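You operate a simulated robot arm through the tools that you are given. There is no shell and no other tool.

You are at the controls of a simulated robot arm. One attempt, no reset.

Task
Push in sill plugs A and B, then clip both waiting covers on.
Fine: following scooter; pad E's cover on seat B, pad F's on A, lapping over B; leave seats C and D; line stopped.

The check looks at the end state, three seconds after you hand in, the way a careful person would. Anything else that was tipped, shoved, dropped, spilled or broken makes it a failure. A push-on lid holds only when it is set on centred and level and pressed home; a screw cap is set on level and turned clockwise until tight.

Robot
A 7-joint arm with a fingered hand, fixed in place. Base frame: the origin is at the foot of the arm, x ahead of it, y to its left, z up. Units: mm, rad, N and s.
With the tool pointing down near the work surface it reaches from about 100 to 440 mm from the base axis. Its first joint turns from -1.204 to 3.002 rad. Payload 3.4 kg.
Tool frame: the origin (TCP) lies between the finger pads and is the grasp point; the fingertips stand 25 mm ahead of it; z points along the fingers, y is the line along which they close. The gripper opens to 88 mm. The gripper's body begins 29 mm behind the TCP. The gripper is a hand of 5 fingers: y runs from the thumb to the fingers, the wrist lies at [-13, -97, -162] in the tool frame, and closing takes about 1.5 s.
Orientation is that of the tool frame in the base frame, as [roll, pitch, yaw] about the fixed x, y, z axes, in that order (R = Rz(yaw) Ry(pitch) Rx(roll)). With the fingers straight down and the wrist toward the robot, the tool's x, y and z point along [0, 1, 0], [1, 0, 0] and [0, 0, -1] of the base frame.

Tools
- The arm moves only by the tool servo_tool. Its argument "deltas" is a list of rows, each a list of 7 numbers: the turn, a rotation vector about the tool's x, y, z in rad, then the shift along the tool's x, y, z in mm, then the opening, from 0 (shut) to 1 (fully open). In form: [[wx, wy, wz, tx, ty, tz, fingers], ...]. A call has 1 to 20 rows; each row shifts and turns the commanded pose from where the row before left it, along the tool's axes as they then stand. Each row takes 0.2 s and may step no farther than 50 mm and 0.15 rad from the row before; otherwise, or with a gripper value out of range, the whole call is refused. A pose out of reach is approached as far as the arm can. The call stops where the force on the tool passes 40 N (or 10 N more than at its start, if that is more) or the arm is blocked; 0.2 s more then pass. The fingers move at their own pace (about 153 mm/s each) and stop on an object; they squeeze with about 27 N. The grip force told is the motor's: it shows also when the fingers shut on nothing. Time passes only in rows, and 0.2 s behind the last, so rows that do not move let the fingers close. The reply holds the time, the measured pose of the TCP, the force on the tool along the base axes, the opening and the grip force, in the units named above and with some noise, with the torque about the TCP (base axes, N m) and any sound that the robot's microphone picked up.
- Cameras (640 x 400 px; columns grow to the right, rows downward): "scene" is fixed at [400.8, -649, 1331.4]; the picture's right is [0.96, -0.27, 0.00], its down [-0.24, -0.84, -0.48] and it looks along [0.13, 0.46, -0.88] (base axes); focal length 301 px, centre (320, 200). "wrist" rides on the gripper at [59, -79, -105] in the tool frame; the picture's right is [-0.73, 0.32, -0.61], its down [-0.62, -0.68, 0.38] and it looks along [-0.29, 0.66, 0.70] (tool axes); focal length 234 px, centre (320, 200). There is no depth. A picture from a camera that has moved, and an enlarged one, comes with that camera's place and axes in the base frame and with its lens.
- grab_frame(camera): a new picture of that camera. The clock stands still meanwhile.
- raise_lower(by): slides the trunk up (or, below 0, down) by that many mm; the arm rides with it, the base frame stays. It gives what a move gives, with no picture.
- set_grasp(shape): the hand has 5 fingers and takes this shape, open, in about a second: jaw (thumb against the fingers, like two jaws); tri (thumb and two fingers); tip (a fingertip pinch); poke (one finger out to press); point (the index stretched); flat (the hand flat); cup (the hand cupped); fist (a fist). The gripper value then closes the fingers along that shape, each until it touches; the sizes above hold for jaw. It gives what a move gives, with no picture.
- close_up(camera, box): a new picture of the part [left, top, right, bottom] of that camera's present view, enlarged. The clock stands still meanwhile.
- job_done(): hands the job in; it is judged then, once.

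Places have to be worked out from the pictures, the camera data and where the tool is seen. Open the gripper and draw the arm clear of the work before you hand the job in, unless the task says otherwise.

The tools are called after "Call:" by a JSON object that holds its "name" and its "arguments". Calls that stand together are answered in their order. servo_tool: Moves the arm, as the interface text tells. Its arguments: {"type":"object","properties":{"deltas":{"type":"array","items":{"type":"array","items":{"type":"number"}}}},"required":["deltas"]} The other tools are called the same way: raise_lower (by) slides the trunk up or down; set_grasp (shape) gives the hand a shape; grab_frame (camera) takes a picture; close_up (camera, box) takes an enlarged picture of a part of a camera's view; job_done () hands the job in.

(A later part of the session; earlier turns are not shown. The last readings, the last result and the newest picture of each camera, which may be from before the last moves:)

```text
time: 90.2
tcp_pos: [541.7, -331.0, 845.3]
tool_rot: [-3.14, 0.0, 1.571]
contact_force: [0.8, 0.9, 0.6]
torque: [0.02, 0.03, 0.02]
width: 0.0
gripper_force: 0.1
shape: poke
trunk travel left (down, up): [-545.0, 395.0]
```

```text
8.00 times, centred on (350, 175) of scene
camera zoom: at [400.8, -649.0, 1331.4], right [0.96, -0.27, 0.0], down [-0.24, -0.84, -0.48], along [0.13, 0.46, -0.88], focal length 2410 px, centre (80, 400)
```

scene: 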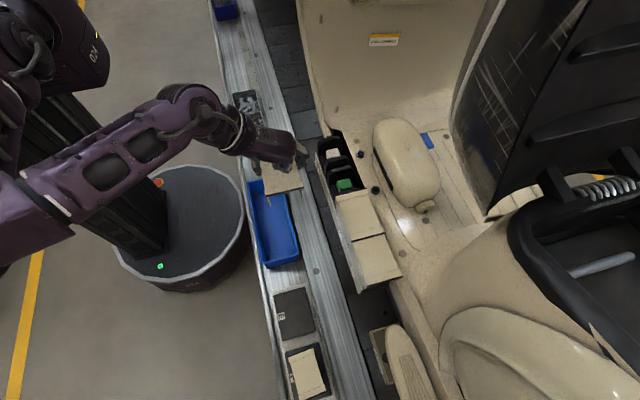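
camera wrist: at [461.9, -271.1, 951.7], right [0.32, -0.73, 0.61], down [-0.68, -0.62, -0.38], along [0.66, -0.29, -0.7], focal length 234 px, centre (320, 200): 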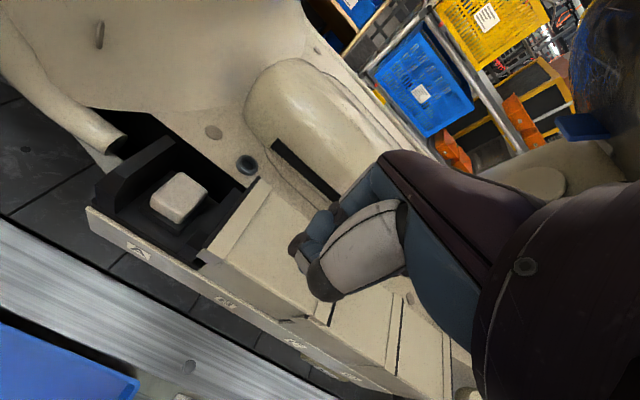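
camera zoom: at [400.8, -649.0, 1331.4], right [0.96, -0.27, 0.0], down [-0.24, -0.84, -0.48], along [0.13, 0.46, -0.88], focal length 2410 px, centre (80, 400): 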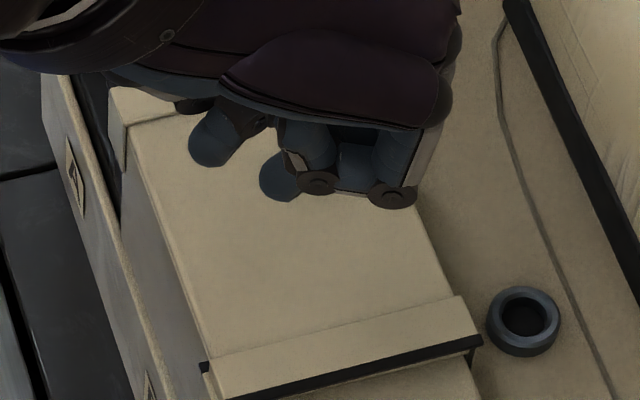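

The thumb looks lower than before in this poke; I'll zoom to see which part would touch first.

Call:
{"name": "close_up", "arguments": {"camera": "scene", "box": [324, 150, 372, 180]}}

Call:
{"name": "close_up", "arguments": {"camera": "wrist", "box": [260, 180, 372, 250]}}

Call:
{"name": "close_up", "arguments": {"camera": "wrist", "box": [260, 220, 372, 310]}}

```text
13.33 times, centred on (348, 165) of scene
camera zoom: at [400.8, -649.0, 1331.4], right [0.96, -0.27, 0.0], down [-0.24, -0.84, -0.48], along [0.13, 0.46, -0.88], focal length 4016 px, centre (-53, 667)
```

zoom: 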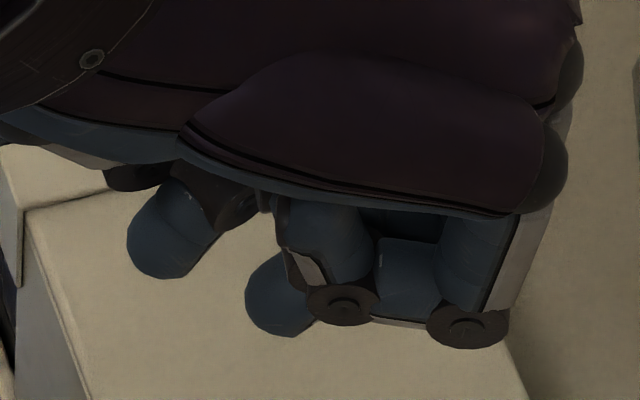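

```text
5.71 times, centred on (316, 215) of wrist
camera zoom: at [461.9, -271.1, 951.7], right [0.32, -0.73, 0.61], down [-0.68, -0.62, -0.38], along [0.66, -0.29, -0.7], focal length 1338 px, centre (343, 114)
```

zoom: 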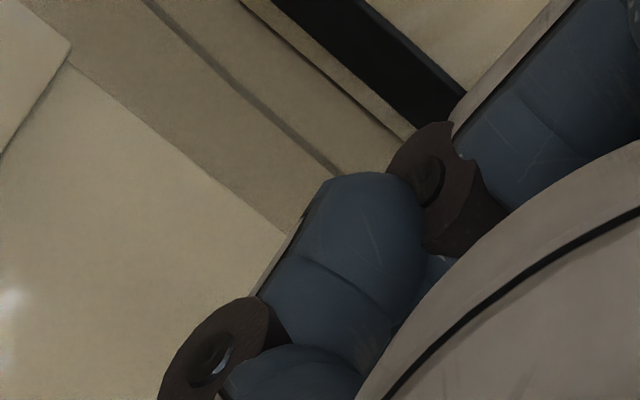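

```text
4.44 times, centred on (316, 265) of wrist
camera zoom: at [461.9, -271.1, 951.7], right [0.32, -0.73, 0.61], down [-0.68, -0.62, -0.38], along [0.66, -0.29, -0.7], focal length 1041 px, centre (338, -89)
```

zoom: 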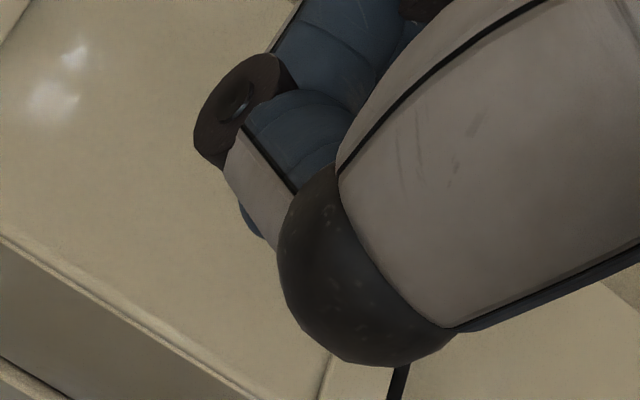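

Coming from the fist, the thumb crossed in front of the index. I'll raise a little and go through point to poke, which gave the clean straight index before.

Call:
{"name": "servo_tool", "arguments": {"deltas": [[0, 0, 0, 0, 0, -15, 1], [0, 0, 0, 0, 0, -15, 1], [0, 0, 0, 0, 0, 0, 1]]}}

Call:
{"name": "set_grasp", "arguments": {"shape": "point"}}

Call:
{"name": "servo_tool", "arguments": {"deltas": [[0, 0, 0, 0, 0, 0, 1], [0, 0, 0, 0, 0, 0, 1], [0, 0, 0, 0, 0, 0, 1]]}}

Call:
{"name": "set_grasp", "arguments": {"shape": "poke"}}

Call:
{"name": "servo_tool", "arguments": {"deltas": [[0, 0, 0, 0, 0, 0, 1], [0, 0, 0, 0, 0, 0, 1], [0, 0, 0, 0, 0, 0, 1]]}}

Call:
{"name": "close_up", "arguments": {"camera": "scene", "box": [320, 140, 384, 180]}}

Call:
{"name": "close_up", "arguments": {"camera": "wrist", "box": [240, 190, 352, 260]}}

```text
time: 91.0
tcp_pos: [540.7, -329.6, 876.4]
tool_rot: [-3.14, 0.0, 1.571]
contact_force: [0.5, 0.4, -0.3]
torque: [0.06, -0.01, -0.03]
width: 0.0
gripper_force: 0.1
shape: poke
trunk travel left (down, up): [-545.0, 395.0]
```

```text
time: 91.9
tcp_pos: [541.9, -331.1, 876.6]
tool_rot: [-3.138, -0.001, 1.57]
contact_force: [0.0, -0.9, -0.9]
torque: [-0.02, 0.02, -0.01]
width: 0.0
gripper_force: 0.2
shape: point
trunk travel left (down, up): [-545.0, 395.0]
```

```text
time: 92.7
tcp_pos: [542.1, -331.1, 876.2]
tool_rot: [3.141, -0.001, 1.57]
contact_force: [-0.1, 0.0, -0.4]
torque: [0.02, -0.02, -0.02]
width: 0.0
gripper_force: 0.0
shape: point
trunk travel left (down, up): [-545.0, 395.0]
```

```text
time: 93.6
tcp_pos: [540.7, -330.9, 876.2]
tool_rot: [-3.141, -0.001, 1.571]
contact_force: [0.5, -0.8, 0.6]
torque: [-0.03, 0.01, 0.01]
width: 0.0
gripper_force: 0.0
shape: poke
trunk travel left (down, up): [-545.0, 395.0]
```

```text
time: 94.4
tcp_pos: [541.7, -329.1, 876.9]
tool_rot: [-3.139, -0.001, 1.569]
contact_force: [0.0, 0.3, 0.3]
torque: [-0.01, 0.0, 0.02]
width: 0.0
gripper_force: 0.0
shape: poke
trunk travel left (down, up): [-545.0, 395.0]
```

```text
10.00 times, centred on (352, 160) of scene
camera zoom: at [400.8, -649.0, 1331.4], right [0.96, -0.27, 0.0], down [-0.24, -0.84, -0.48], along [0.13, 0.46, -0.88], focal length 3012 px, centre (0, 600)
```

zoom: 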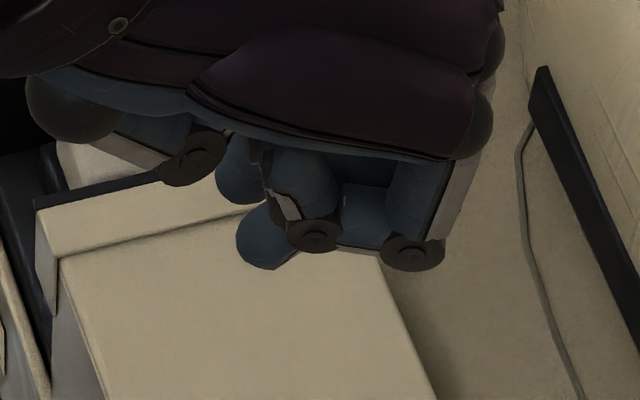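

```text
5.71 times, centred on (296, 225) of wrist
camera zoom: at [462.1, -271.9, 981.7], right [0.32, -0.73, 0.61], down [-0.68, -0.62, -0.38], along [0.66, -0.29, -0.7], focal length 1338 px, centre (457, 57)
```

zoom: 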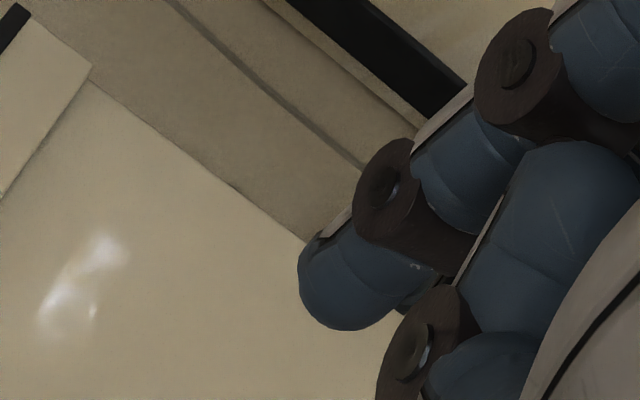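

Clean poke again, tip above the cover's centre. Descending and pressing slowly.

Call:
{"name": "servo_tool", "arguments": {"deltas": [[0, 0, 0, 0, 0, 8, 1], [0, 0, 0, 0, 0, 8, 1], [0, 0, 0, 0, 0, 8, 1], [0, 0, 0, 0, 0, 8, 1], [0, 0, 0, 0, 0, 3, 1], [0, 0, 0, 0, 0, 2, 1], [0, 0, 0, 0, 0, 2, 1], [0, 0, 0, 0, 0, 2, 1], [0, 0, 0, 0, 0, 2, 1]]}}

Call:
{"name": "close_up", "arguments": {"camera": "scene", "box": [310, 145, 390, 205]}}

```text
time: 96.4
tcp_pos: [541.4, -329.6, 832.7]
tool_rot: [-3.14, 0.0, 1.572]
contact_force: [1.1, -0.1, 0.0]
torque: [-0.01, 0.0, -0.04]
width: 0.0
gripper_force: 0.1
shape: poke
trunk travel left (down, up): [-545.0, 395.0]
```

```text
6.67 times, centred on (350, 175) of scene
camera zoom: at [400.8, -649.0, 1331.4], right [0.96, -0.27, 0.0], down [-0.24, -0.84, -0.48], along [0.13, 0.46, -0.88], focal length 2008 px, centre (120, 367)
```

zoom: 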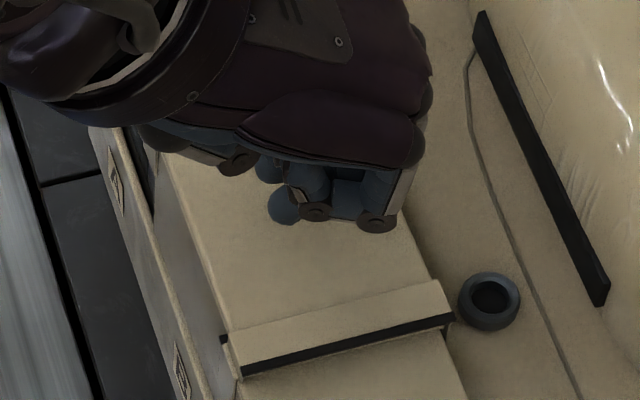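

No contact yet; continuing in 1.5 mm steps.

Call:
{"name": "servo_tool", "arguments": {"deltas": [[0, 0, 0, 0, 0, 1.5, 1], [0, 0, 0, 0, 0, 1.5, 1], [0, 0, 0, 0, 0, 1.5, 1], [0, 0, 0, 0, 0, 1.5, 1]]}}

Call:
{"name": "close_up", "arguments": {"camera": "scene", "box": [310, 145, 390, 205]}}

```text
time: 97.4
tcp_pos: [540.7, -329.9, 827.4]
tool_rot: [-3.138, 0.001, 1.571]
contact_force: [0.2, -0.3, 0.4]
torque: [0.01, 0.0, -0.02]
width: 0.0
gripper_force: 0.0
shape: poke
trunk travel left (down, up): [-545.0, 395.0]
```

```text
6.67 times, centred on (350, 175) of scene
camera zoom: at [400.8, -649.0, 1331.4], right [0.96, -0.27, 0.0], down [-0.24, -0.84, -0.48], along [0.13, 0.46, -0.88], focal length 2008 px, centre (120, 367)
```

zoom: 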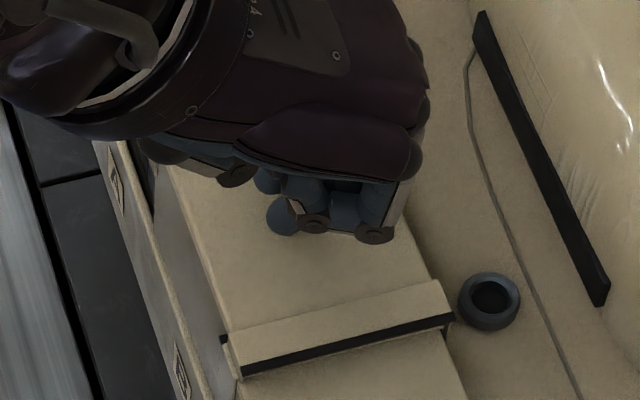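

Still no contact at 827; the tip must be ~27 mm ahead. Continuing down 1.5 mm at a time.

Call:
{"name": "servo_tool", "arguments": {"deltas": [[0, 0, 0, 0, 0, 1.5, 1], [0, 0, 0, 0, 0, 1.5, 1], [0, 0, 0, 0, 0, 1.5, 1]]}}

Call:
{"name": "servo_tool", "arguments": {"deltas": [[0, 0, 0, 0, 0, 1.5, 1], [0, 0, 0, 0, 0, 1.5, 1], [0, 0, 0, 0, 0, 1.5, 1]]}}

Call:
{"name": "close_up", "arguments": {"camera": "scene", "box": [310, 145, 390, 205]}}

```text
time: 98.2
tcp_pos: [539.8, -328.8, 824.4]
tool_rot: [3.139, 0.001, 1.57]
contact_force: [2.7, -1.3, 8.9]
torque: [-0.13, -0.03, 0.01]
width: 0.0
gripper_force: 0.0
shape: poke
trunk travel left (down, up): [-545.0, 395.0]
```

```text
time: 99.0
tcp_pos: [539.9, -330.1, 818.5]
tool_rot: [-3.139, 0.0, 1.569]
contact_force: [1.1, 0.6, 2.9]
torque: [-0.02, -0.04, 0.01]
width: 0.1
gripper_force: 0.0
shape: poke
trunk travel left (down, up): [-545.0, 395.0]
```

```text
6.67 times, centred on (350, 175) of scene
camera zoom: at [400.8, -649.0, 1331.4], right [0.96, -0.27, 0.0], down [-0.24, -0.84, -0.48], along [0.13, 0.46, -0.88], focal length 2008 px, centre (120, 367)
```

zoom: 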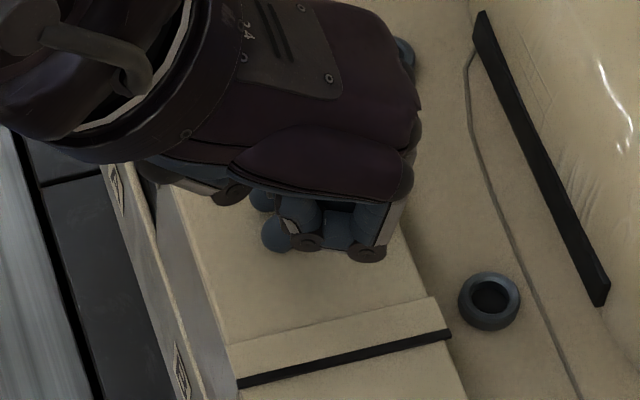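

The resistance peaked at 9 N and then dropped while the cover went down — it appears to have clipped. I'll press on firmly to seat it fully.

Call:
{"name": "servo_tool", "arguments": {"deltas": [[0, 0, 0, 0, 0, 1.5, 1], [0, 0, 0, 0, 0, 1.5, 1], [0, 0, 0, 0, 0, 1.5, 1], [0, 0, 0, 0, 0, 1.5, 1], [0, 0, 0, 0, 0, 1.5, 1], [0, 0, 0, 0, 0, 1.5, 1]]}}

Call:
{"name": "close_up", "arguments": {"camera": "scene", "box": [310, 145, 390, 205]}}

Call:
{"name": "close_up", "arguments": {"camera": "scene", "box": [326, 188, 350, 203]}}

Call:
{"name": "close_up", "arguments": {"camera": "scene", "box": [356, 180, 380, 195]}}

```text
time: 100.3
tcp_pos: [543.2, -328.7, 817.6]
tool_rot: [3.122, 0.0, 1.569]
contact_force: [-1.0, 2.5, 14.3]
torque: [0.02, 0.01, -0.02]
width: 0.0
gripper_force: 0.0
shape: poke
trunk travel left (down, up): [-545.0, 395.0]
stopped in row 6: the force on the tool passed its limit at 41 N (the readings are from after the stop); the commanded pose is now the measured one
```

```text
6.67 times, centred on (350, 175) of scene
camera zoom: at [400.8, -649.0, 1331.4], right [0.96, -0.27, 0.0], down [-0.24, -0.84, -0.48], along [0.13, 0.46, -0.88], focal length 2008 px, centre (120, 367)
```

zoom: 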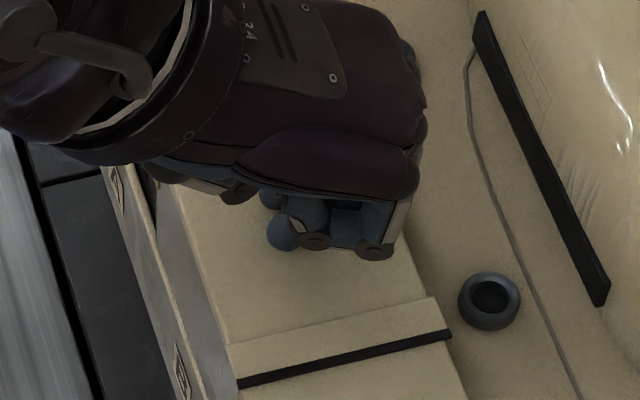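

```text
16.00 times, centred on (338, 196) of scene
camera zoom: at [400.8, -649.0, 1331.4], right [0.96, -0.27, 0.0], down [-0.24, -0.84, -0.48], along [0.13, 0.46, -0.88], focal length 4819 px, centre (32, 272)
```

zoom: 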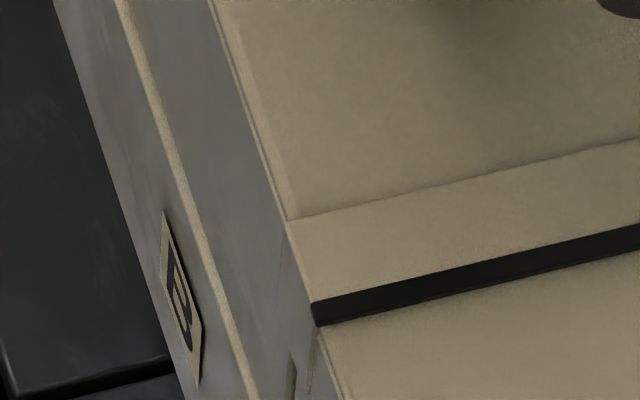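

```text
16.00 times, centred on (368, 188) of scene
camera zoom: at [400.8, -649.0, 1331.4], right [0.96, -0.27, 0.0], down [-0.24, -0.84, -0.48], along [0.13, 0.46, -0.88], focal length 4819 px, centre (-448, 400)
```

zoom: 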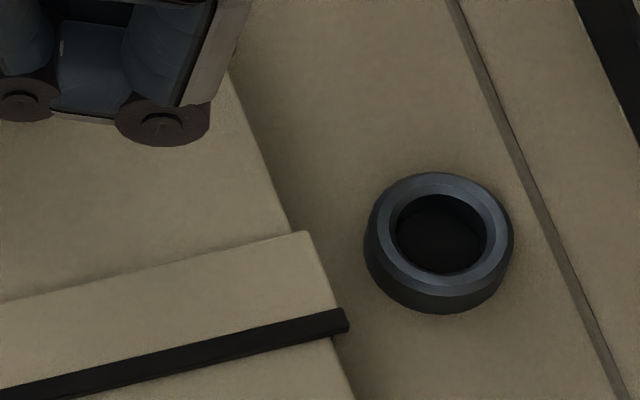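

B's cover is home: its lip sits on C exactly like C on D. Now I'll lift, re-level the tool, switch to tri and head to pad F.

Call:
{"name": "servo_tool", "arguments": {"deltas": [[0, 0, 0, 0, 0, -8, 1], [0, 0, 0, 0, 0, -15, 1], [0, 0, 0, 0, 0, -15, 1], [0, 0, 0, 0, 0, -15, 1], [0.0195, 0, 0, 0, 0, -15, 1], [0, 0, 0, 0, 0, -5, 1], [0, 0, 0, 0, 0, 0, 1]]}}

Call:
{"name": "set_grasp", "arguments": {"shape": "tri"}}

Call:
{"name": "grab_frame", "arguments": {"camera": "wrist"}}

```text
time: 101.9
tcp_pos: [541.4, -331.0, 886.9]
tool_rot: [-3.131, -0.001, 1.569]
contact_force: [-0.7, -0.7, 0.2]
torque: [0.01, 0.0, 0.02]
width: 0.0
gripper_force: 0.0
shape: poke
trunk travel left (down, up): [-545.0, 395.0]
```

```text
time: 102.8
tcp_pos: [542.0, -330.1, 886.1]
tool_rot: [-3.131, 0.001, 1.57]
contact_force: [-0.1, -0.2, 0.4]
torque: [-0.01, 0.03, 0.01]
width: 88.0
gripper_force: 0.0
shape: tri
trunk travel left (down, up): [-545.0, 395.0]
```

```text
taken
camera wrist: at [463.7, -272.1, 992.6], right [0.33, -0.73, 0.6], down [-0.69, -0.62, -0.38], along [0.65, -0.29, -0.7], focal length 234 px, centre (320, 200)
```

wrist: 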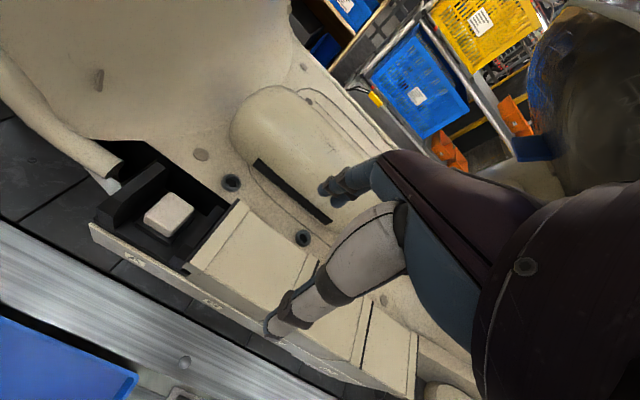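

B sits flush in line with C and D. Correcting the small roll and moving back over the bench.

Call:
{"name": "servo_tool", "arguments": {"deltas": [[-0.0105, 0, 0, 0, -14, 0, 1], [0, 0, 0, -5, -15, 0, 1], [0, 0, 0, -12, -15, 0, 1], [0, 0, 0, -14, -15, 0, 1], [0, 0, 0, -15, -15, 0, 1], [0, 0, 0, -15, -15, 0, 1], [0, 0, 0, -15, -15, 0, 1], [0, 0, 0, -15, -15, 0, 1], [0, 0, 0, -15, -15, 0, 1], [0, 0, 0, -15, -15, 0, 1], [0, 0, 0, -15, -15, 0, 1], [0, 0, 0, -15, -3, 0, 1], [0, 0, 0, -13, 0, 0, 1], [0, 0, -0.05, 0, 0, 0, 1], [0, 0, 0, 0, 0, 0, 1]]}}

Call:
{"name": "raise_lower", "arguments": {"by": -320}}

Call:
{"name": "grab_frame", "arguments": {"camera": "wrist"}}

Call:
{"name": "grab_frame", "arguments": {"camera": "scene"}}

```text
time: 106.0
tcp_pos: [374.1, -495.6, 887.0]
tool_rot: [-3.141, 0.0, 1.62]
contact_force: [0.1, 0.5, -0.5]
torque: [0.03, -0.01, 0.02]
width: 87.8
gripper_force: 0.0
shape: tri
trunk travel left (down, up): [-545.0, 395.0]
```

```text
time: 109.2
tcp_pos: [375.7, -495.1, 567.1]
tool_rot: [3.142, -0.001, 1.62]
contact_force: [0.4, -0.5, 0.1]
torque: [0.02, 0.0, -0.02]
width: 87.8
gripper_force: 0.1
shape: tri
trunk travel left (down, up): [-225.0, 715.0]
```

```text
taken
camera wrist: at [292.3, -440.0, 672.4], right [0.36, -0.71, 0.61], down [-0.65, -0.66, -0.38], along [0.67, -0.26, -0.7], focal length 234 px, centre (320, 200)
```

wrist: 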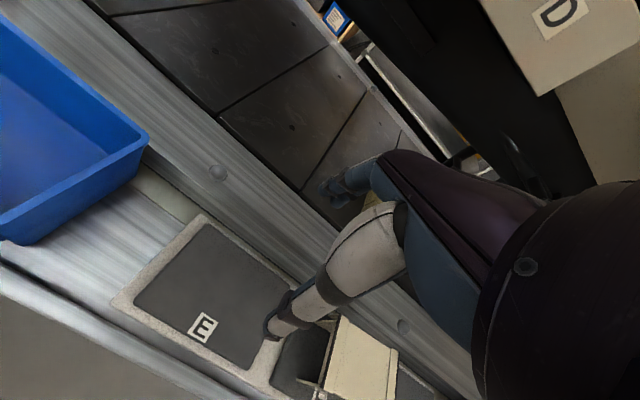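

```text
taken
```

scene: 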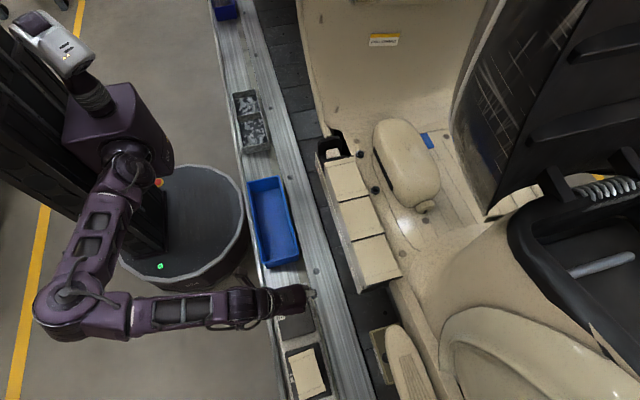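

The arm still has plenty of bend. Now moving along −y toward pad F at this height.

Call:
{"name": "servo_tool", "arguments": {"deltas": [[0, 0, 0, -10, 0, 0, 1], [0, 0, 0, -14, -1, 0, 1], [0, 0, 0, -14, -1, 0, 1], [0, 0, 0, -14, -1, 0, 1], [0, 0, 0, -14, -1, 0, 1], [0, 0, 0, -14, -1, 0, 1], [0, 0, 0, -14, -1, 0, 1], [0, 0, 0, -14, -1, 0, 1], [0, 0, 0, -14, -1, 0, 1], [0, 0, 0, -14, -1, 0, 1], [0, 0, 0, -12, 0, 0, 1], [0, 0, 0, 0, 0, 0, 1]]}}

Call:
{"name": "grab_frame", "arguments": {"camera": "wrist"}}

Call:
{"name": "grab_frame", "arguments": {"camera": "scene"}}

```text
time: 111.8
tcp_pos: [373.0, -643.4, 567.1]
tool_rot: [-3.14, 0.001, 1.62]
contact_force: [1.1, 0.1, 0.3]
torque: [0.01, -0.01, -0.02]
width: 87.9
gripper_force: 0.0
shape: tri
trunk travel left (down, up): [-225.0, 715.0]
```

```text
taken
camera wrist: at [290.7, -588.8, 671.9], right [0.36, -0.71, 0.61], down [-0.65, -0.66, -0.38], along [0.67, -0.26, -0.7], focal length 234 px, centre (320, 200)
```

wrist: 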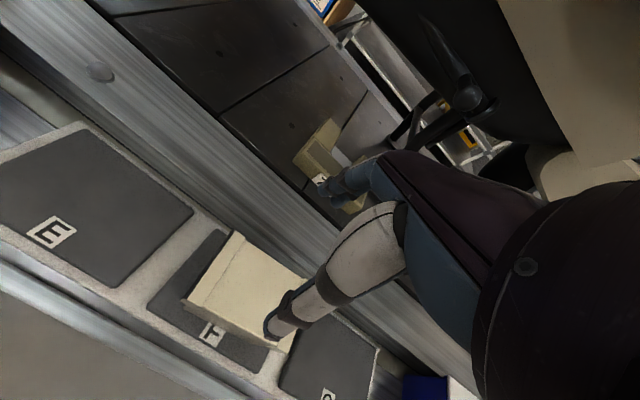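

```text
taken
```

scene: 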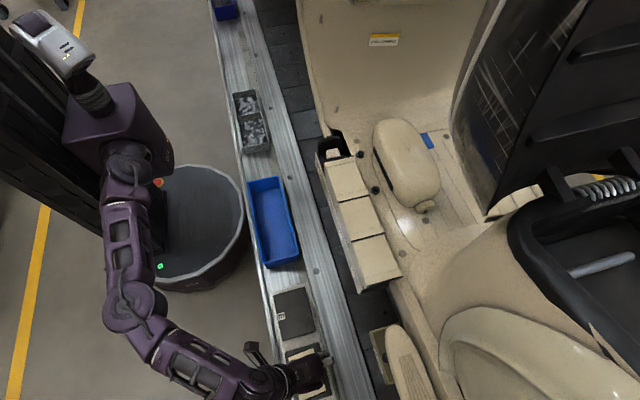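

Reach is fine. I'll refine cover F's pose from this close view.

Call:
{"name": "close_up", "arguments": {"camera": "wrist", "box": [165, 215, 325, 315]}}

Call:
{"name": "close_up", "arguments": {"camera": "wrist", "box": [180, 270, 340, 370]}}

Call:
{"name": "close_up", "arguments": {"camera": "scene", "box": [270, 330, 350, 400]}}

```text
4.00 times, centred on (245, 265) of wrist
camera zoom: at [290.7, -588.8, 671.9], right [0.36, -0.71, 0.61], down [-0.65, -0.66, -0.38], along [0.67, -0.26, -0.7], focal length 937 px, centre (620, -60)
```

zoom: 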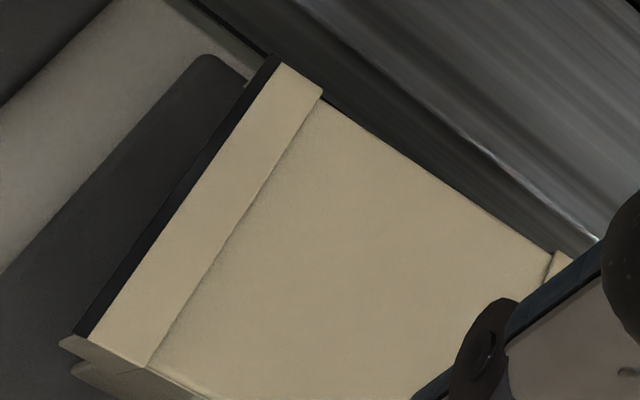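

```text
4.00 times, centred on (260, 320) of wrist
camera zoom: at [290.7, -588.8, 671.9], right [0.36, -0.71, 0.61], down [-0.65, -0.66, -0.38], along [0.67, -0.26, -0.7], focal length 937 px, centre (560, -280)
```

zoom: 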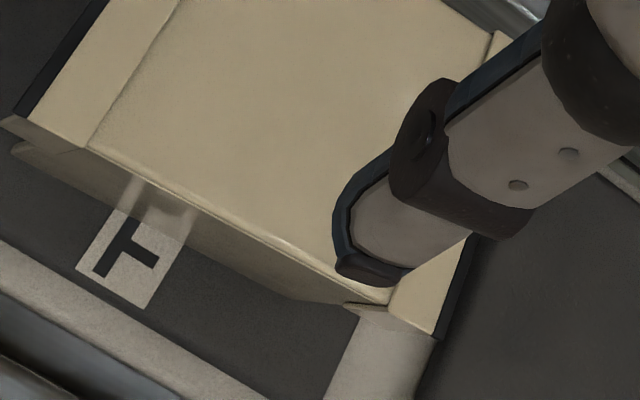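

```text
5.71 times, centred on (310, 365) of scene
camera zoom: at [400.8, -649.0, 1331.4], right [0.96, -0.27, 0.0], down [-0.24, -0.84, -0.48], along [0.13, 0.46, -0.88], focal length 1721 px, centre (377, -743)
```

zoom: 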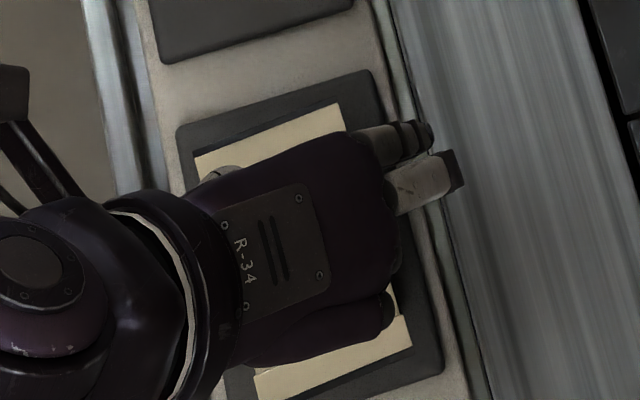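

Cover F: centre ≈ (362.9, -660.2), turned about +3.2°. I'll centre the open hand over it and descend part way.

Call:
{"name": "servo_tool", "arguments": {"deltas": [[0, 0, -0.007, -5, -5.2, 0, 1], [0, 0, 0, -4.9, -5.2, 0, 1], [0, 0, 0, 0, 0, 12, 1], [0, 0, 0, 0, 0, 12, 1], [0, 0, 0, 0, 0, 12, 1], [0, 0, 0, 0, 0, 12, 1], [0, 0, 0, 0, 0, 0, 1], [0, 0, 0, 0, 0, 0, 1]]}}

Call:
{"name": "grab_frame", "arguments": {"camera": "wrist"}}

Call:
{"name": "close_up", "arguments": {"camera": "wrist", "box": [190, 190, 350, 290]}}

Call:
{"name": "close_up", "arguments": {"camera": "scene", "box": [270, 330, 350, 400]}}

```text
time: 113.6
tcp_pos: [363.6, -653.9, 519.3]
tool_rot: [3.14, 0.0, 1.628]
contact_force: [1.0, 0.3, 0.4]
torque: [-0.01, 0.0, 0.0]
width: 87.9
gripper_force: 0.0
shape: tri
trunk travel left (down, up): [-225.0, 715.0]
```

```text
taken
camera wrist: at [280.8, -599.7, 624.7], right [0.36, -0.71, 0.61], down [-0.65, -0.66, -0.38], along [0.67, -0.25, -0.7], focal length 234 px, centre (320, 200)
```

wrist: 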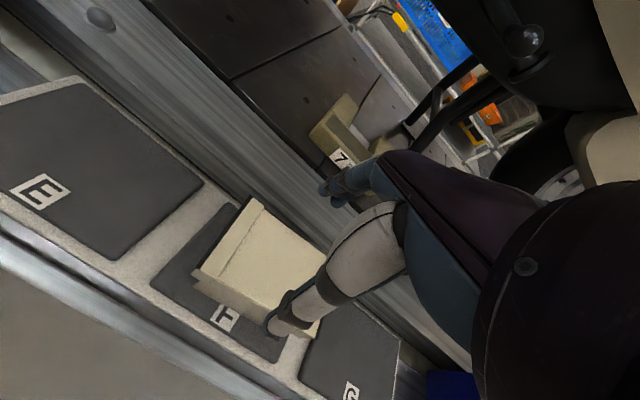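

```text
4.00 times, centred on (270, 240) of wrist
camera zoom: at [280.8, -599.7, 624.7], right [0.36, -0.71, 0.61], down [-0.65, -0.66, -0.38], along [0.67, -0.25, -0.7], focal length 937 px, centre (520, 40)
```

zoom: 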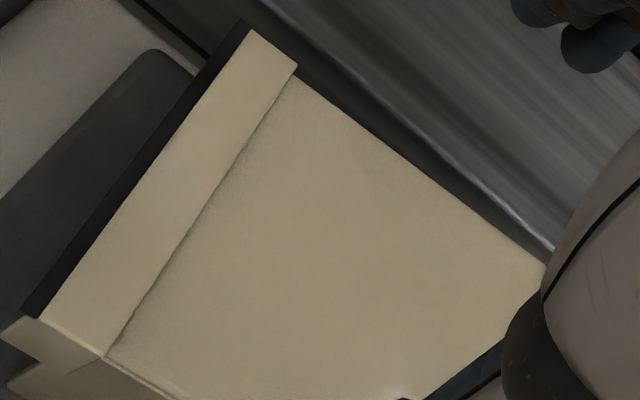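

```text
5.71 times, centred on (310, 365) of scene
camera zoom: at [400.8, -649.0, 1331.4], right [0.96, -0.27, 0.0], down [-0.24, -0.84, -0.48], along [0.13, 0.46, -0.88], focal length 1721 px, centre (377, -743)
```

zoom: 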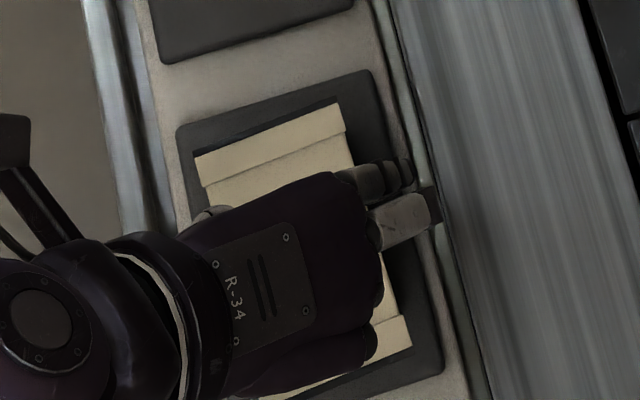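

Centred (far edge at tool x ≈ 43.4, sides balanced). I'll trim yaw by +0.015 and go down to the same grasp height as for E.

Call:
{"name": "servo_tool", "arguments": {"deltas": [[0, 0, -0.015, 0, 0, 8, 1], [0, 0, 0, 0, 0, 8, 1], [0, 0, 0, 0, 0, 8, 1], [0, 0, 0, 0, 0, 8, 1], [0, 0, 0, 0, 0, 7, 1], [0, 0, 0, 0, 0, 6, 1], [0, 0, 0, 0, 0, 5.5, 1], [0, 0, 0, 0, 0, 0, 1], [0, 0, 0, 0, 0, 0, 1]]}}

Call:
{"name": "close_up", "arguments": {"camera": "wrist", "box": [200, 180, 360, 280]}}

Call:
{"name": "close_up", "arguments": {"camera": "wrist", "box": [200, 260, 360, 360]}}

```text
time: 115.6
tcp_pos: [362.0, -653.4, 468.3]
tool_rot: [-3.14, -0.001, 1.641]
contact_force: [0.4, 0.5, -0.2]
torque: [-0.02, 0.05, 0.01]
width: 87.8
gripper_force: 0.0
shape: tri
trunk travel left (down, up): [-225.0, 715.0]
```

```text
4.00 times, centred on (280, 230) of wrist
camera zoom: at [279.3, -600.9, 573.9], right [0.37, -0.7, 0.61], down [-0.64, -0.67, -0.38], along [0.68, -0.24, -0.7], focal length 937 px, centre (480, 80)
```

zoom: 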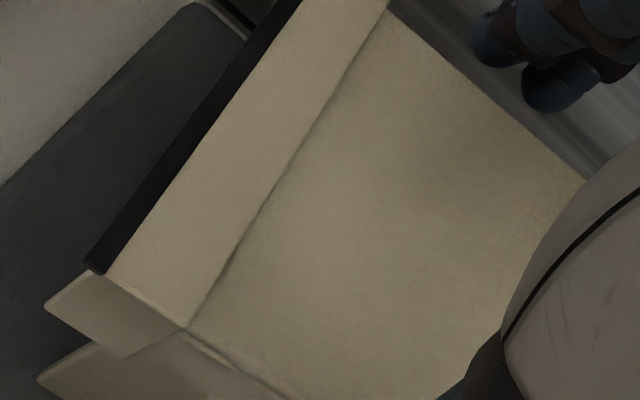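

```text
4.00 times, centred on (280, 310) of wrist
camera zoom: at [279.3, -600.9, 573.9], right [0.37, -0.7, 0.61], down [-0.64, -0.67, -0.38], along [0.68, -0.24, -0.7], focal length 937 px, centre (480, -240)
```

zoom: 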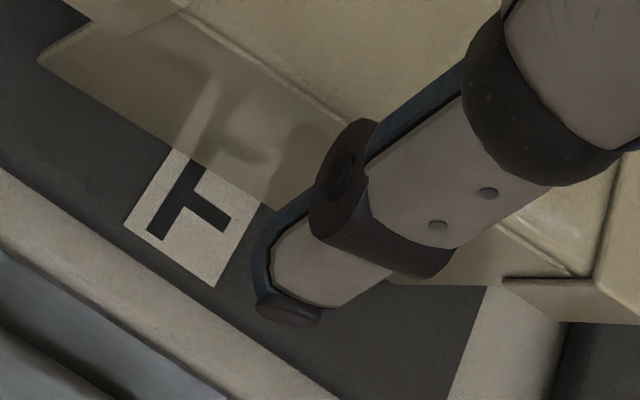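

Almost identical to E's pre-grasp view. Closing the grip on F.

Call:
{"name": "servo_tool", "arguments": {"deltas": [[0, 0, 0, 0, 0, 0, 0.8], [0, 0, 0, 0, 0, 0, 0.7], [0, 0, 0, 0, 0, 0, 0.6], [0, 0, 0, 0, 0, 0, 0.4], [0, 0, 0, 0, 0, 0, 0.2], [0, 0, 0, 0, 0, 0, 0.2], [0, 0, 0, 0, 0, 0, 0.2]]}}

Call:
{"name": "servo_tool", "arguments": {"deltas": [[0, 0, 0, 0, 0, -4, 0.2], [0, 0, 0, 0, 0, -4, 0.2], [0, 0, 0, 0, 0, -6, 0.2], [0, 0, 0, 0, 0, -6, 0.2], [0, 0, 0, 0, 0, 0, 0.2]]}}

Call:
{"name": "close_up", "arguments": {"camera": "wrist", "box": [200, 180, 360, 280]}}

Call:
{"name": "grab_frame", "arguments": {"camera": "scene"}}

```text
time: 117.2
tcp_pos: [363.5, -653.9, 469.0]
tool_rot: [-3.141, -0.001, 1.641]
contact_force: [-0.3, 0.8, 0.0]
torque: [-0.01, 0.0, 0.01]
width: 60.4
gripper_force: 26.6
shape: tri
trunk travel left (down, up): [-225.0, 715.0]
```

```text
time: 118.4
tcp_pos: [363.6, -653.6, 489.8]
tool_rot: [3.139, -0.001, 1.64]
contact_force: [0.8, 0.3, -1.2]
torque: [0.0, -0.02, 0.02]
width: 60.3
gripper_force: 27.0
shape: tri
trunk travel left (down, up): [-225.0, 715.0]
```

```text
4.00 times, centred on (280, 230) of wrist
camera zoom: at [280.7, -600.6, 594.5], right [0.37, -0.7, 0.61], down [-0.64, -0.67, -0.38], along [0.68, -0.24, -0.7], focal length 937 px, centre (480, 80)
```

zoom: 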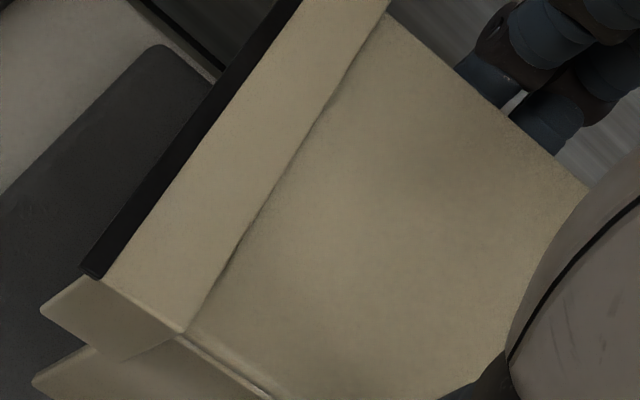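

```text
taken
```

scene: 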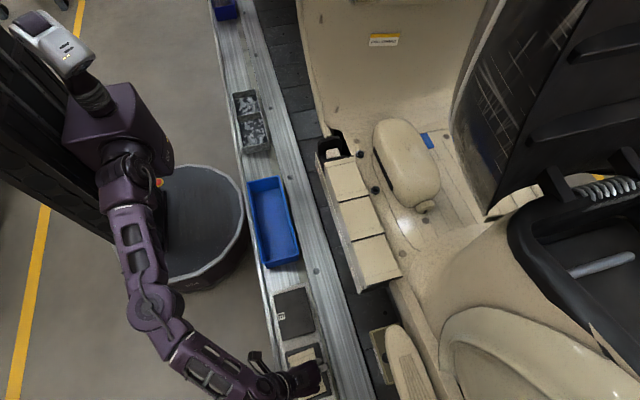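

F is held in the same in-hand pose as E was. Raising with the trunk, then moving across toward seat A.

Call:
{"name": "raise_lower", "arguments": {"by": 320}}

Call:
{"name": "servo_tool", "arguments": {"deltas": [[0, 0, 0, 0, 0, -10, 0.2], [0, 0, 0, 0, 0, -14, 0.2], [0, 0, 0, 0, 0, -14, 0.2], [0, 0, 0, 0, 0, -14, 0.2], [0, 0, 0, 0, 0, -14, 0.2], [0, 0, 0, 0, 0, -14, 0.2], [0, 0, 0, 8, 0, 0, 0.2], [0, 0, 0, 14, 2, 0, 0.2], [0, 0, 0, 14, 2, 0, 0.2], [0, 0, 0, 14, 2, 0, 0.2], [0, 0, 0, 14, 2, 0, 0.2], [0, 0, 0, 14, 2, 0, 0.2], [0, 0, 0, 14, 2, 0, 0.2], [0, 0, 0, 14, 2, 0, 0.2], [0, 0, 0, 14, 2, 0, 0.2], [0, 0, 0, 14, 2, 0, 0.2], [0, 0, 0, 14, 2, 0, 0.2], [0, 0, 0, 14, 2, 0, 0.2], [0, 0, 0, 0, 0, 0, 0.2]]}}

Call:
{"name": "grab_frame", "arguments": {"camera": "wrist"}}

```text
time: 121.6
tcp_pos: [363.9, -654.3, 809.0]
tool_rot: [3.14, -0.001, 1.639]
contact_force: [0.7, 0.0, -1.2]
torque: [0.02, -0.01, 0.03]
width: 60.1
gripper_force: 26.9
shape: tri
trunk travel left (down, up): [-545.0, 395.0]
```

```text
time: 125.6
tcp_pos: [374.8, -490.3, 889.4]
tool_rot: [-3.141, 0.002, 1.639]
contact_force: [-0.2, -0.5, -0.4]
torque: [0.02, 0.02, -0.03]
width: 60.5
gripper_force: 26.8
shape: tri
trunk travel left (down, up): [-545.0, 395.0]
```

```text
taken
camera wrist: at [290.9, -437.5, 994.1], right [0.37, -0.7, 0.61], down [-0.64, -0.67, -0.38], along [0.68, -0.24, -0.7], focal length 234 px, centre (320, 200)
```

wrist: 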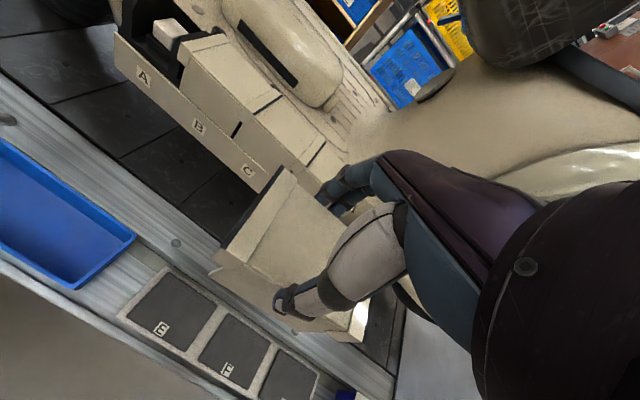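

Moving to above seat A and squaring up to yaw ≈ 1.573.

Call:
{"name": "servo_tool", "arguments": {"deltas": [[0, 0, 0, 8, 6.3, 0, 0.2], [0, 0, 0, 14, 11, 0, 0.2], [0, 0, 0, 14, 11, 0, 0.2], [0, 0, 0, 14, 11, 0, 0.2], [0, 0, 0, 14, 11, 0, 0.2], [0, 0, 0, 14, 11, 0, 0.2], [0, 0, 0, 14, 11, 0, 0.2], [0, 0, 0, 14, 11, 0, 0.2], [0, 0, 0, 14, 11, 0, 0.2], [0, 0, 0, 14, 11, 0, 0.2], [0, 0, 0, 14, 11, 0, 0.2], [0, 0, 0, 14, 11, 0, 0.2], [0, 0, 0, 14, 11, 0, 0.2], [0, 0, 0, 14, 11, 0, 0.2], [0, 0, 0, 14, 11, 0, 0.2], [0, 0, 0, 14, 11, 0, 0.2], [0, 0, 0, 14, 11, 0, 0.2], [0, 0, 0.067, 0, 0, 0, 0.2], [0, 0, 0, 0, 0, 0, 0.2], [0, 0, 0, 0, 0, 0, 0.2]]}}

Call:
{"name": "grab_frame", "arguments": {"camera": "wrist"}}

Call:
{"name": "close_up", "arguments": {"camera": "scene", "box": [290, 100, 418, 180]}}

```text
time: 129.8
tcp_pos: [540.0, -246.2, 889.3]
tool_rot: [-3.141, 0.0, 1.575]
contact_force: [0.1, 0.1, -0.3]
torque: [-0.01, 0.02, -0.02]
width: 60.1
gripper_force: 27.5
shape: tri
trunk travel left (down, up): [-545.0, 395.0]
```

```text
taken
camera wrist: at [460.9, -187.9, 994.7], right [0.32, -0.73, 0.61], down [-0.68, -0.63, -0.38], along [0.66, -0.29, -0.7], focal length 234 px, centre (320, 200)
```

wrist: 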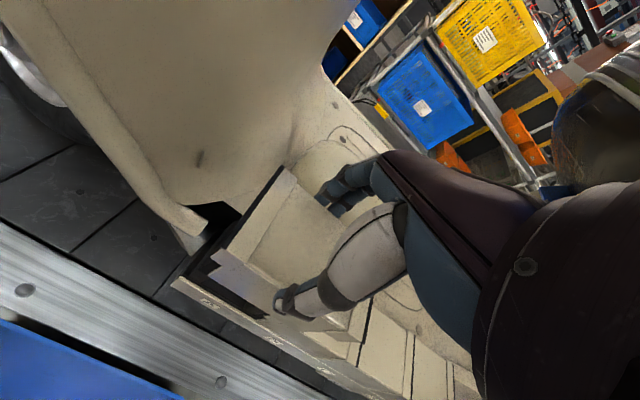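

```text
5.00 times, centred on (354, 140) of scene
camera zoom: at [400.8, -649.0, 1331.4], right [0.96, -0.27, 0.0], down [-0.24, -0.84, -0.48], along [0.13, 0.46, -0.88], focal length 1506 px, centre (150, 500)
```

zoom: 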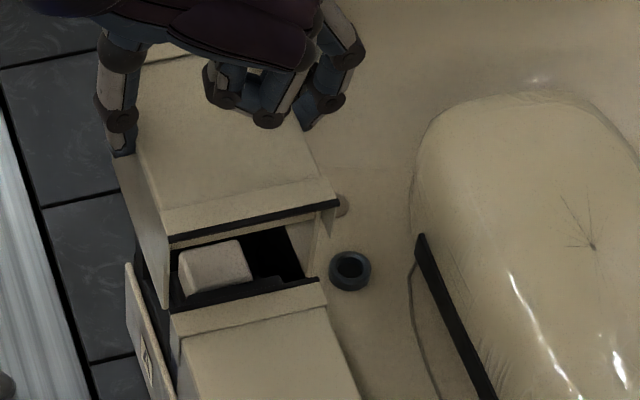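

A bit short of the target; shifting (+6.2, +10.6) mm, then lowering to 850 for an alignment check.

Call:
{"name": "servo_tool", "arguments": {"deltas": [[0, 0, 0, 5.3, 3.1, 0, 0.2], [0, 0, 0, 5.3, 3.1, 0, 0.2], [0, 0, 0, 0, 0, 6, 0.2], [0, 0, 0, 0, 0, 6, 0.2], [0, 0, 0, 0, 0, 6, 0.2], [0, 0, 0, 0, 0, 6, 0.2], [0, 0, 0, 0, 0, 0, 0.2], [0, 0, 0, 0, 0, 0, 0.2]]}}

Call:
{"name": "close_up", "arguments": {"camera": "scene", "box": [308, 128, 372, 168]}}

Call:
{"name": "close_up", "arguments": {"camera": "scene", "box": [312, 150, 336, 165]}}

Call:
{"name": "close_up", "arguments": {"camera": "wrist", "box": [180, 180, 340, 280]}}

```text
time: 131.6
tcp_pos: [545.7, -234.5, 864.4]
tool_rot: [-3.141, 0.001, 1.574]
contact_force: [-0.9, -0.1, -1.0]
torque: [-0.03, -0.04, 0.01]
width: 60.2
gripper_force: 27.2
shape: tri
trunk travel left (down, up): [-545.0, 395.0]
```

```text
10.00 times, centred on (340, 148) of scene
camera zoom: at [400.8, -649.0, 1331.4], right [0.96, -0.27, 0.0], down [-0.24, -0.84, -0.48], along [0.13, 0.46, -0.88], focal length 3012 px, centre (120, 720)
```

zoom: 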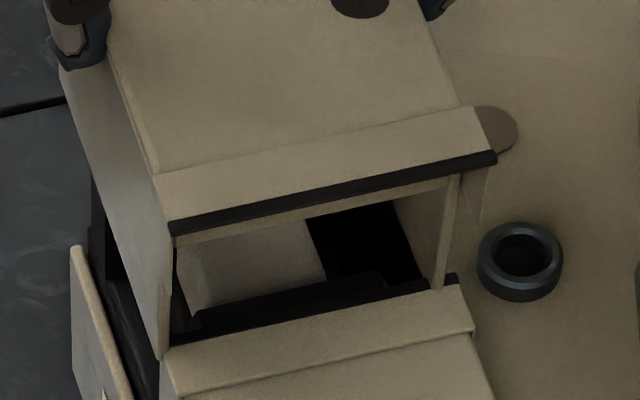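

```text
16.00 times, centred on (324, 158) of scene
camera zoom: at [400.8, -649.0, 1331.4], right [0.96, -0.27, 0.0], down [-0.24, -0.84, -0.48], along [0.13, 0.46, -0.88], focal length 4819 px, centre (256, 880)
```

zoom: 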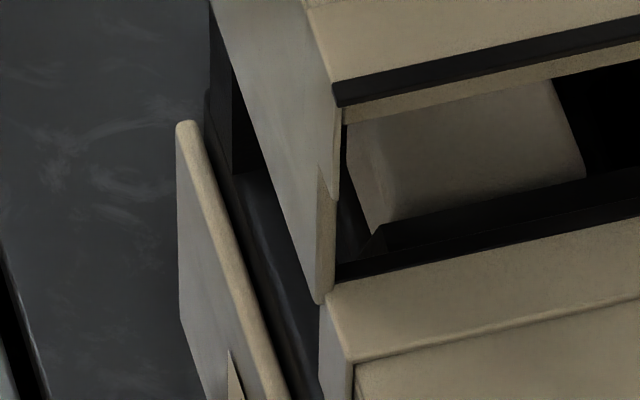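

```text
4.00 times, centred on (260, 230) of wrist
camera zoom: at [466.9, -176.9, 970.1], right [0.32, -0.72, 0.61], down [-0.68, -0.63, -0.38], along [0.66, -0.29, -0.7], focal length 937 px, centre (560, 80)
```

zoom: 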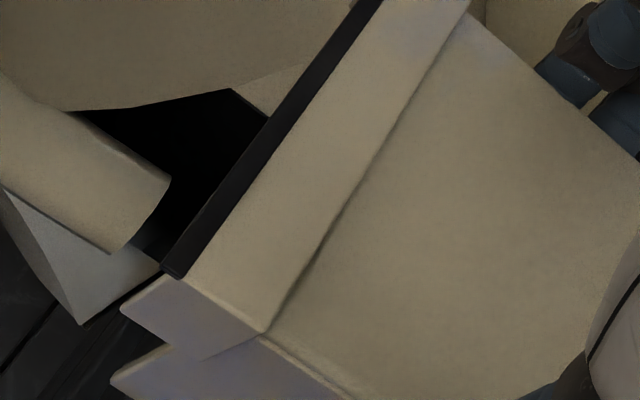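

I notice a beige strip under F's near lip that E's cover didn't show. Zooming there before going on.

Call:
{"name": "close_up", "arguments": {"camera": "scene", "box": [322, 142, 354, 162]}}

Call:
{"name": "close_up", "arguments": {"camera": "scene", "box": [338, 136, 370, 156]}}

Call:
{"name": "close_up", "arguments": {"camera": "wrist", "box": [300, 290, 428, 370]}}

```text
16.00 times, centred on (338, 152) of scene
camera zoom: at [400.8, -649.0, 1331.4], right [0.96, -0.27, 0.0], down [-0.24, -0.84, -0.48], along [0.13, 0.46, -0.88], focal length 4819 px, centre (32, 968)
```

zoom: 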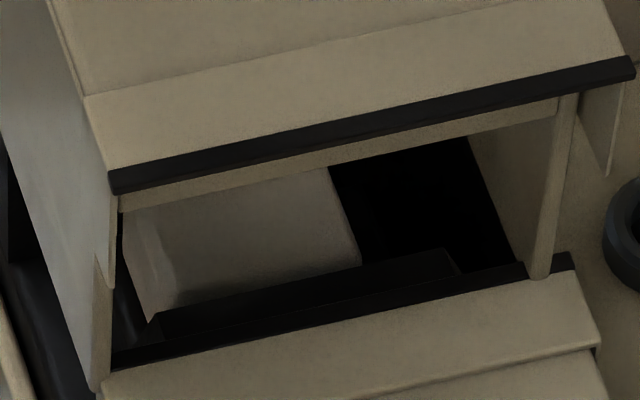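

```text
16.00 times, centred on (354, 146) of scene
camera zoom: at [400.8, -649.0, 1331.4], right [0.96, -0.27, 0.0], down [-0.24, -0.84, -0.48], along [0.13, 0.46, -0.88], focal length 4819 px, centre (-224, 1064)
```

zoom: 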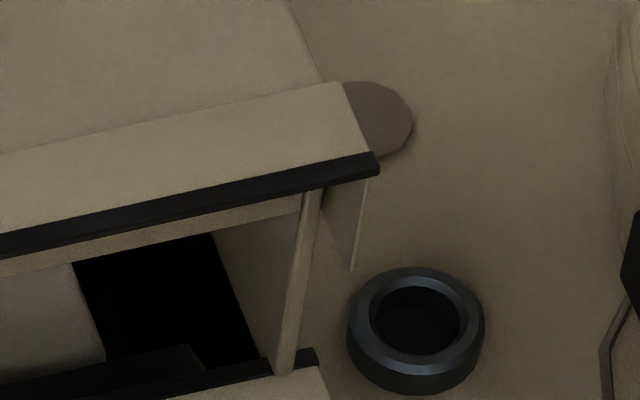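

```text
5.00 times, centred on (364, 330) of wrist
camera zoom: at [466.9, -176.9, 970.1], right [0.32, -0.72, 0.61], down [-0.68, -0.63, -0.38], along [0.66, -0.29, -0.7], focal length 1171 px, centre (100, -450)
```

zoom: 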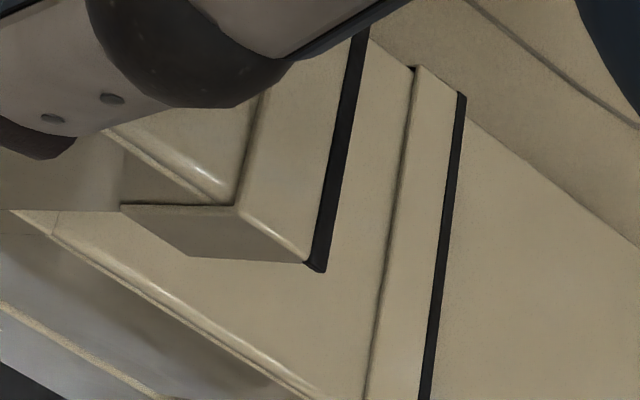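

The strip is just the inner end rib seen at a flatter angle. From B's final corners, A's target is TCP ≈ (547.9, -237.3); I'll descend slightly +y of that to clear B's edge, then ease over.

Call:
{"name": "servo_tool", "arguments": {"deltas": [[0, 0, 0, -0.5, 1.8, 0, 0.2], [0, 0, 0, 0, 0, 4, 0.2], [0, 0, 0, 0, 0, 4, 0.2], [0, 0, 0, 0, 0, 4, 0.2], [0, 0, 0, 0, 0, 4, 0.2], [0, 0, 0, 0, 0, 0, 0.2]]}}

Call:
{"name": "close_up", "arguments": {"camera": "scene", "box": [308, 130, 372, 170]}}

Call:
{"name": "close_up", "arguments": {"camera": "scene", "box": [312, 152, 336, 167]}}

Call:
{"name": "close_up", "arguments": {"camera": "wrist", "box": [150, 180, 310, 280]}}

```text
time: 133.0
tcp_pos: [547.4, -236.1, 849.1]
tool_rot: [3.141, 0.001, 1.575]
contact_force: [-0.3, 0.1, -0.7]
torque: [-0.02, -0.04, 0.02]
width: 60.1
gripper_force: 26.8
shape: tri
trunk travel left (down, up): [-545.0, 395.0]
```

```text
10.00 times, centred on (340, 150) of scene
camera zoom: at [400.8, -649.0, 1331.4], right [0.96, -0.27, 0.0], down [-0.24, -0.84, -0.48], along [0.13, 0.46, -0.88], focal length 3012 px, centre (120, 700)
```

zoom: 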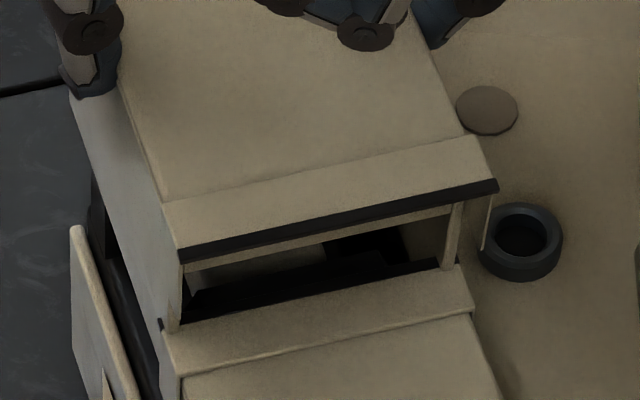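

```text
16.00 times, centred on (324, 160) of scene
camera zoom: at [400.8, -649.0, 1331.4], right [0.96, -0.27, 0.0], down [-0.24, -0.84, -0.48], along [0.13, 0.46, -0.88], focal length 4819 px, centre (256, 848)
```

zoom: 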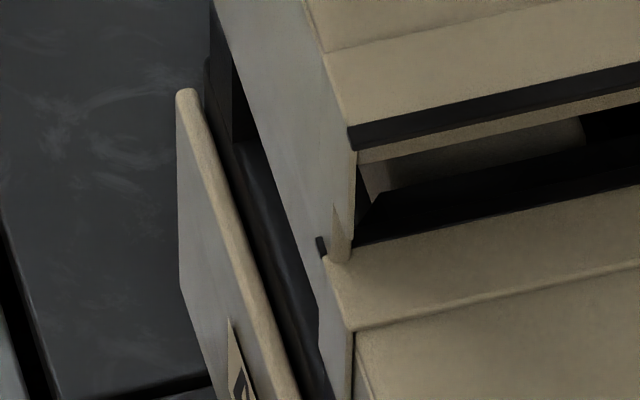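

```text
4.00 times, centred on (230, 230) of wrist
camera zoom: at [469.0, -177.6, 954.7], right [0.32, -0.73, 0.61], down [-0.68, -0.63, -0.38], along [0.66, -0.29, -0.7], focal length 937 px, centre (680, 80)
```

zoom: 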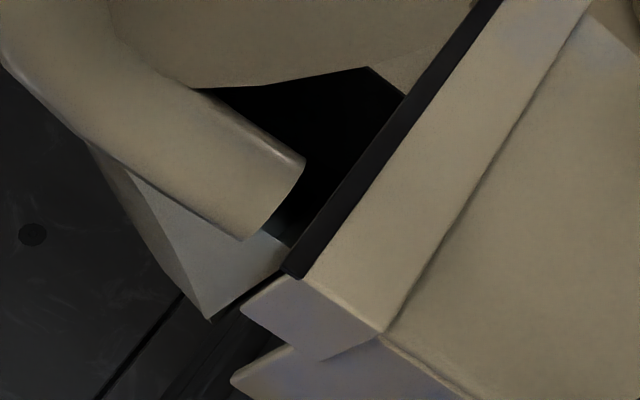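

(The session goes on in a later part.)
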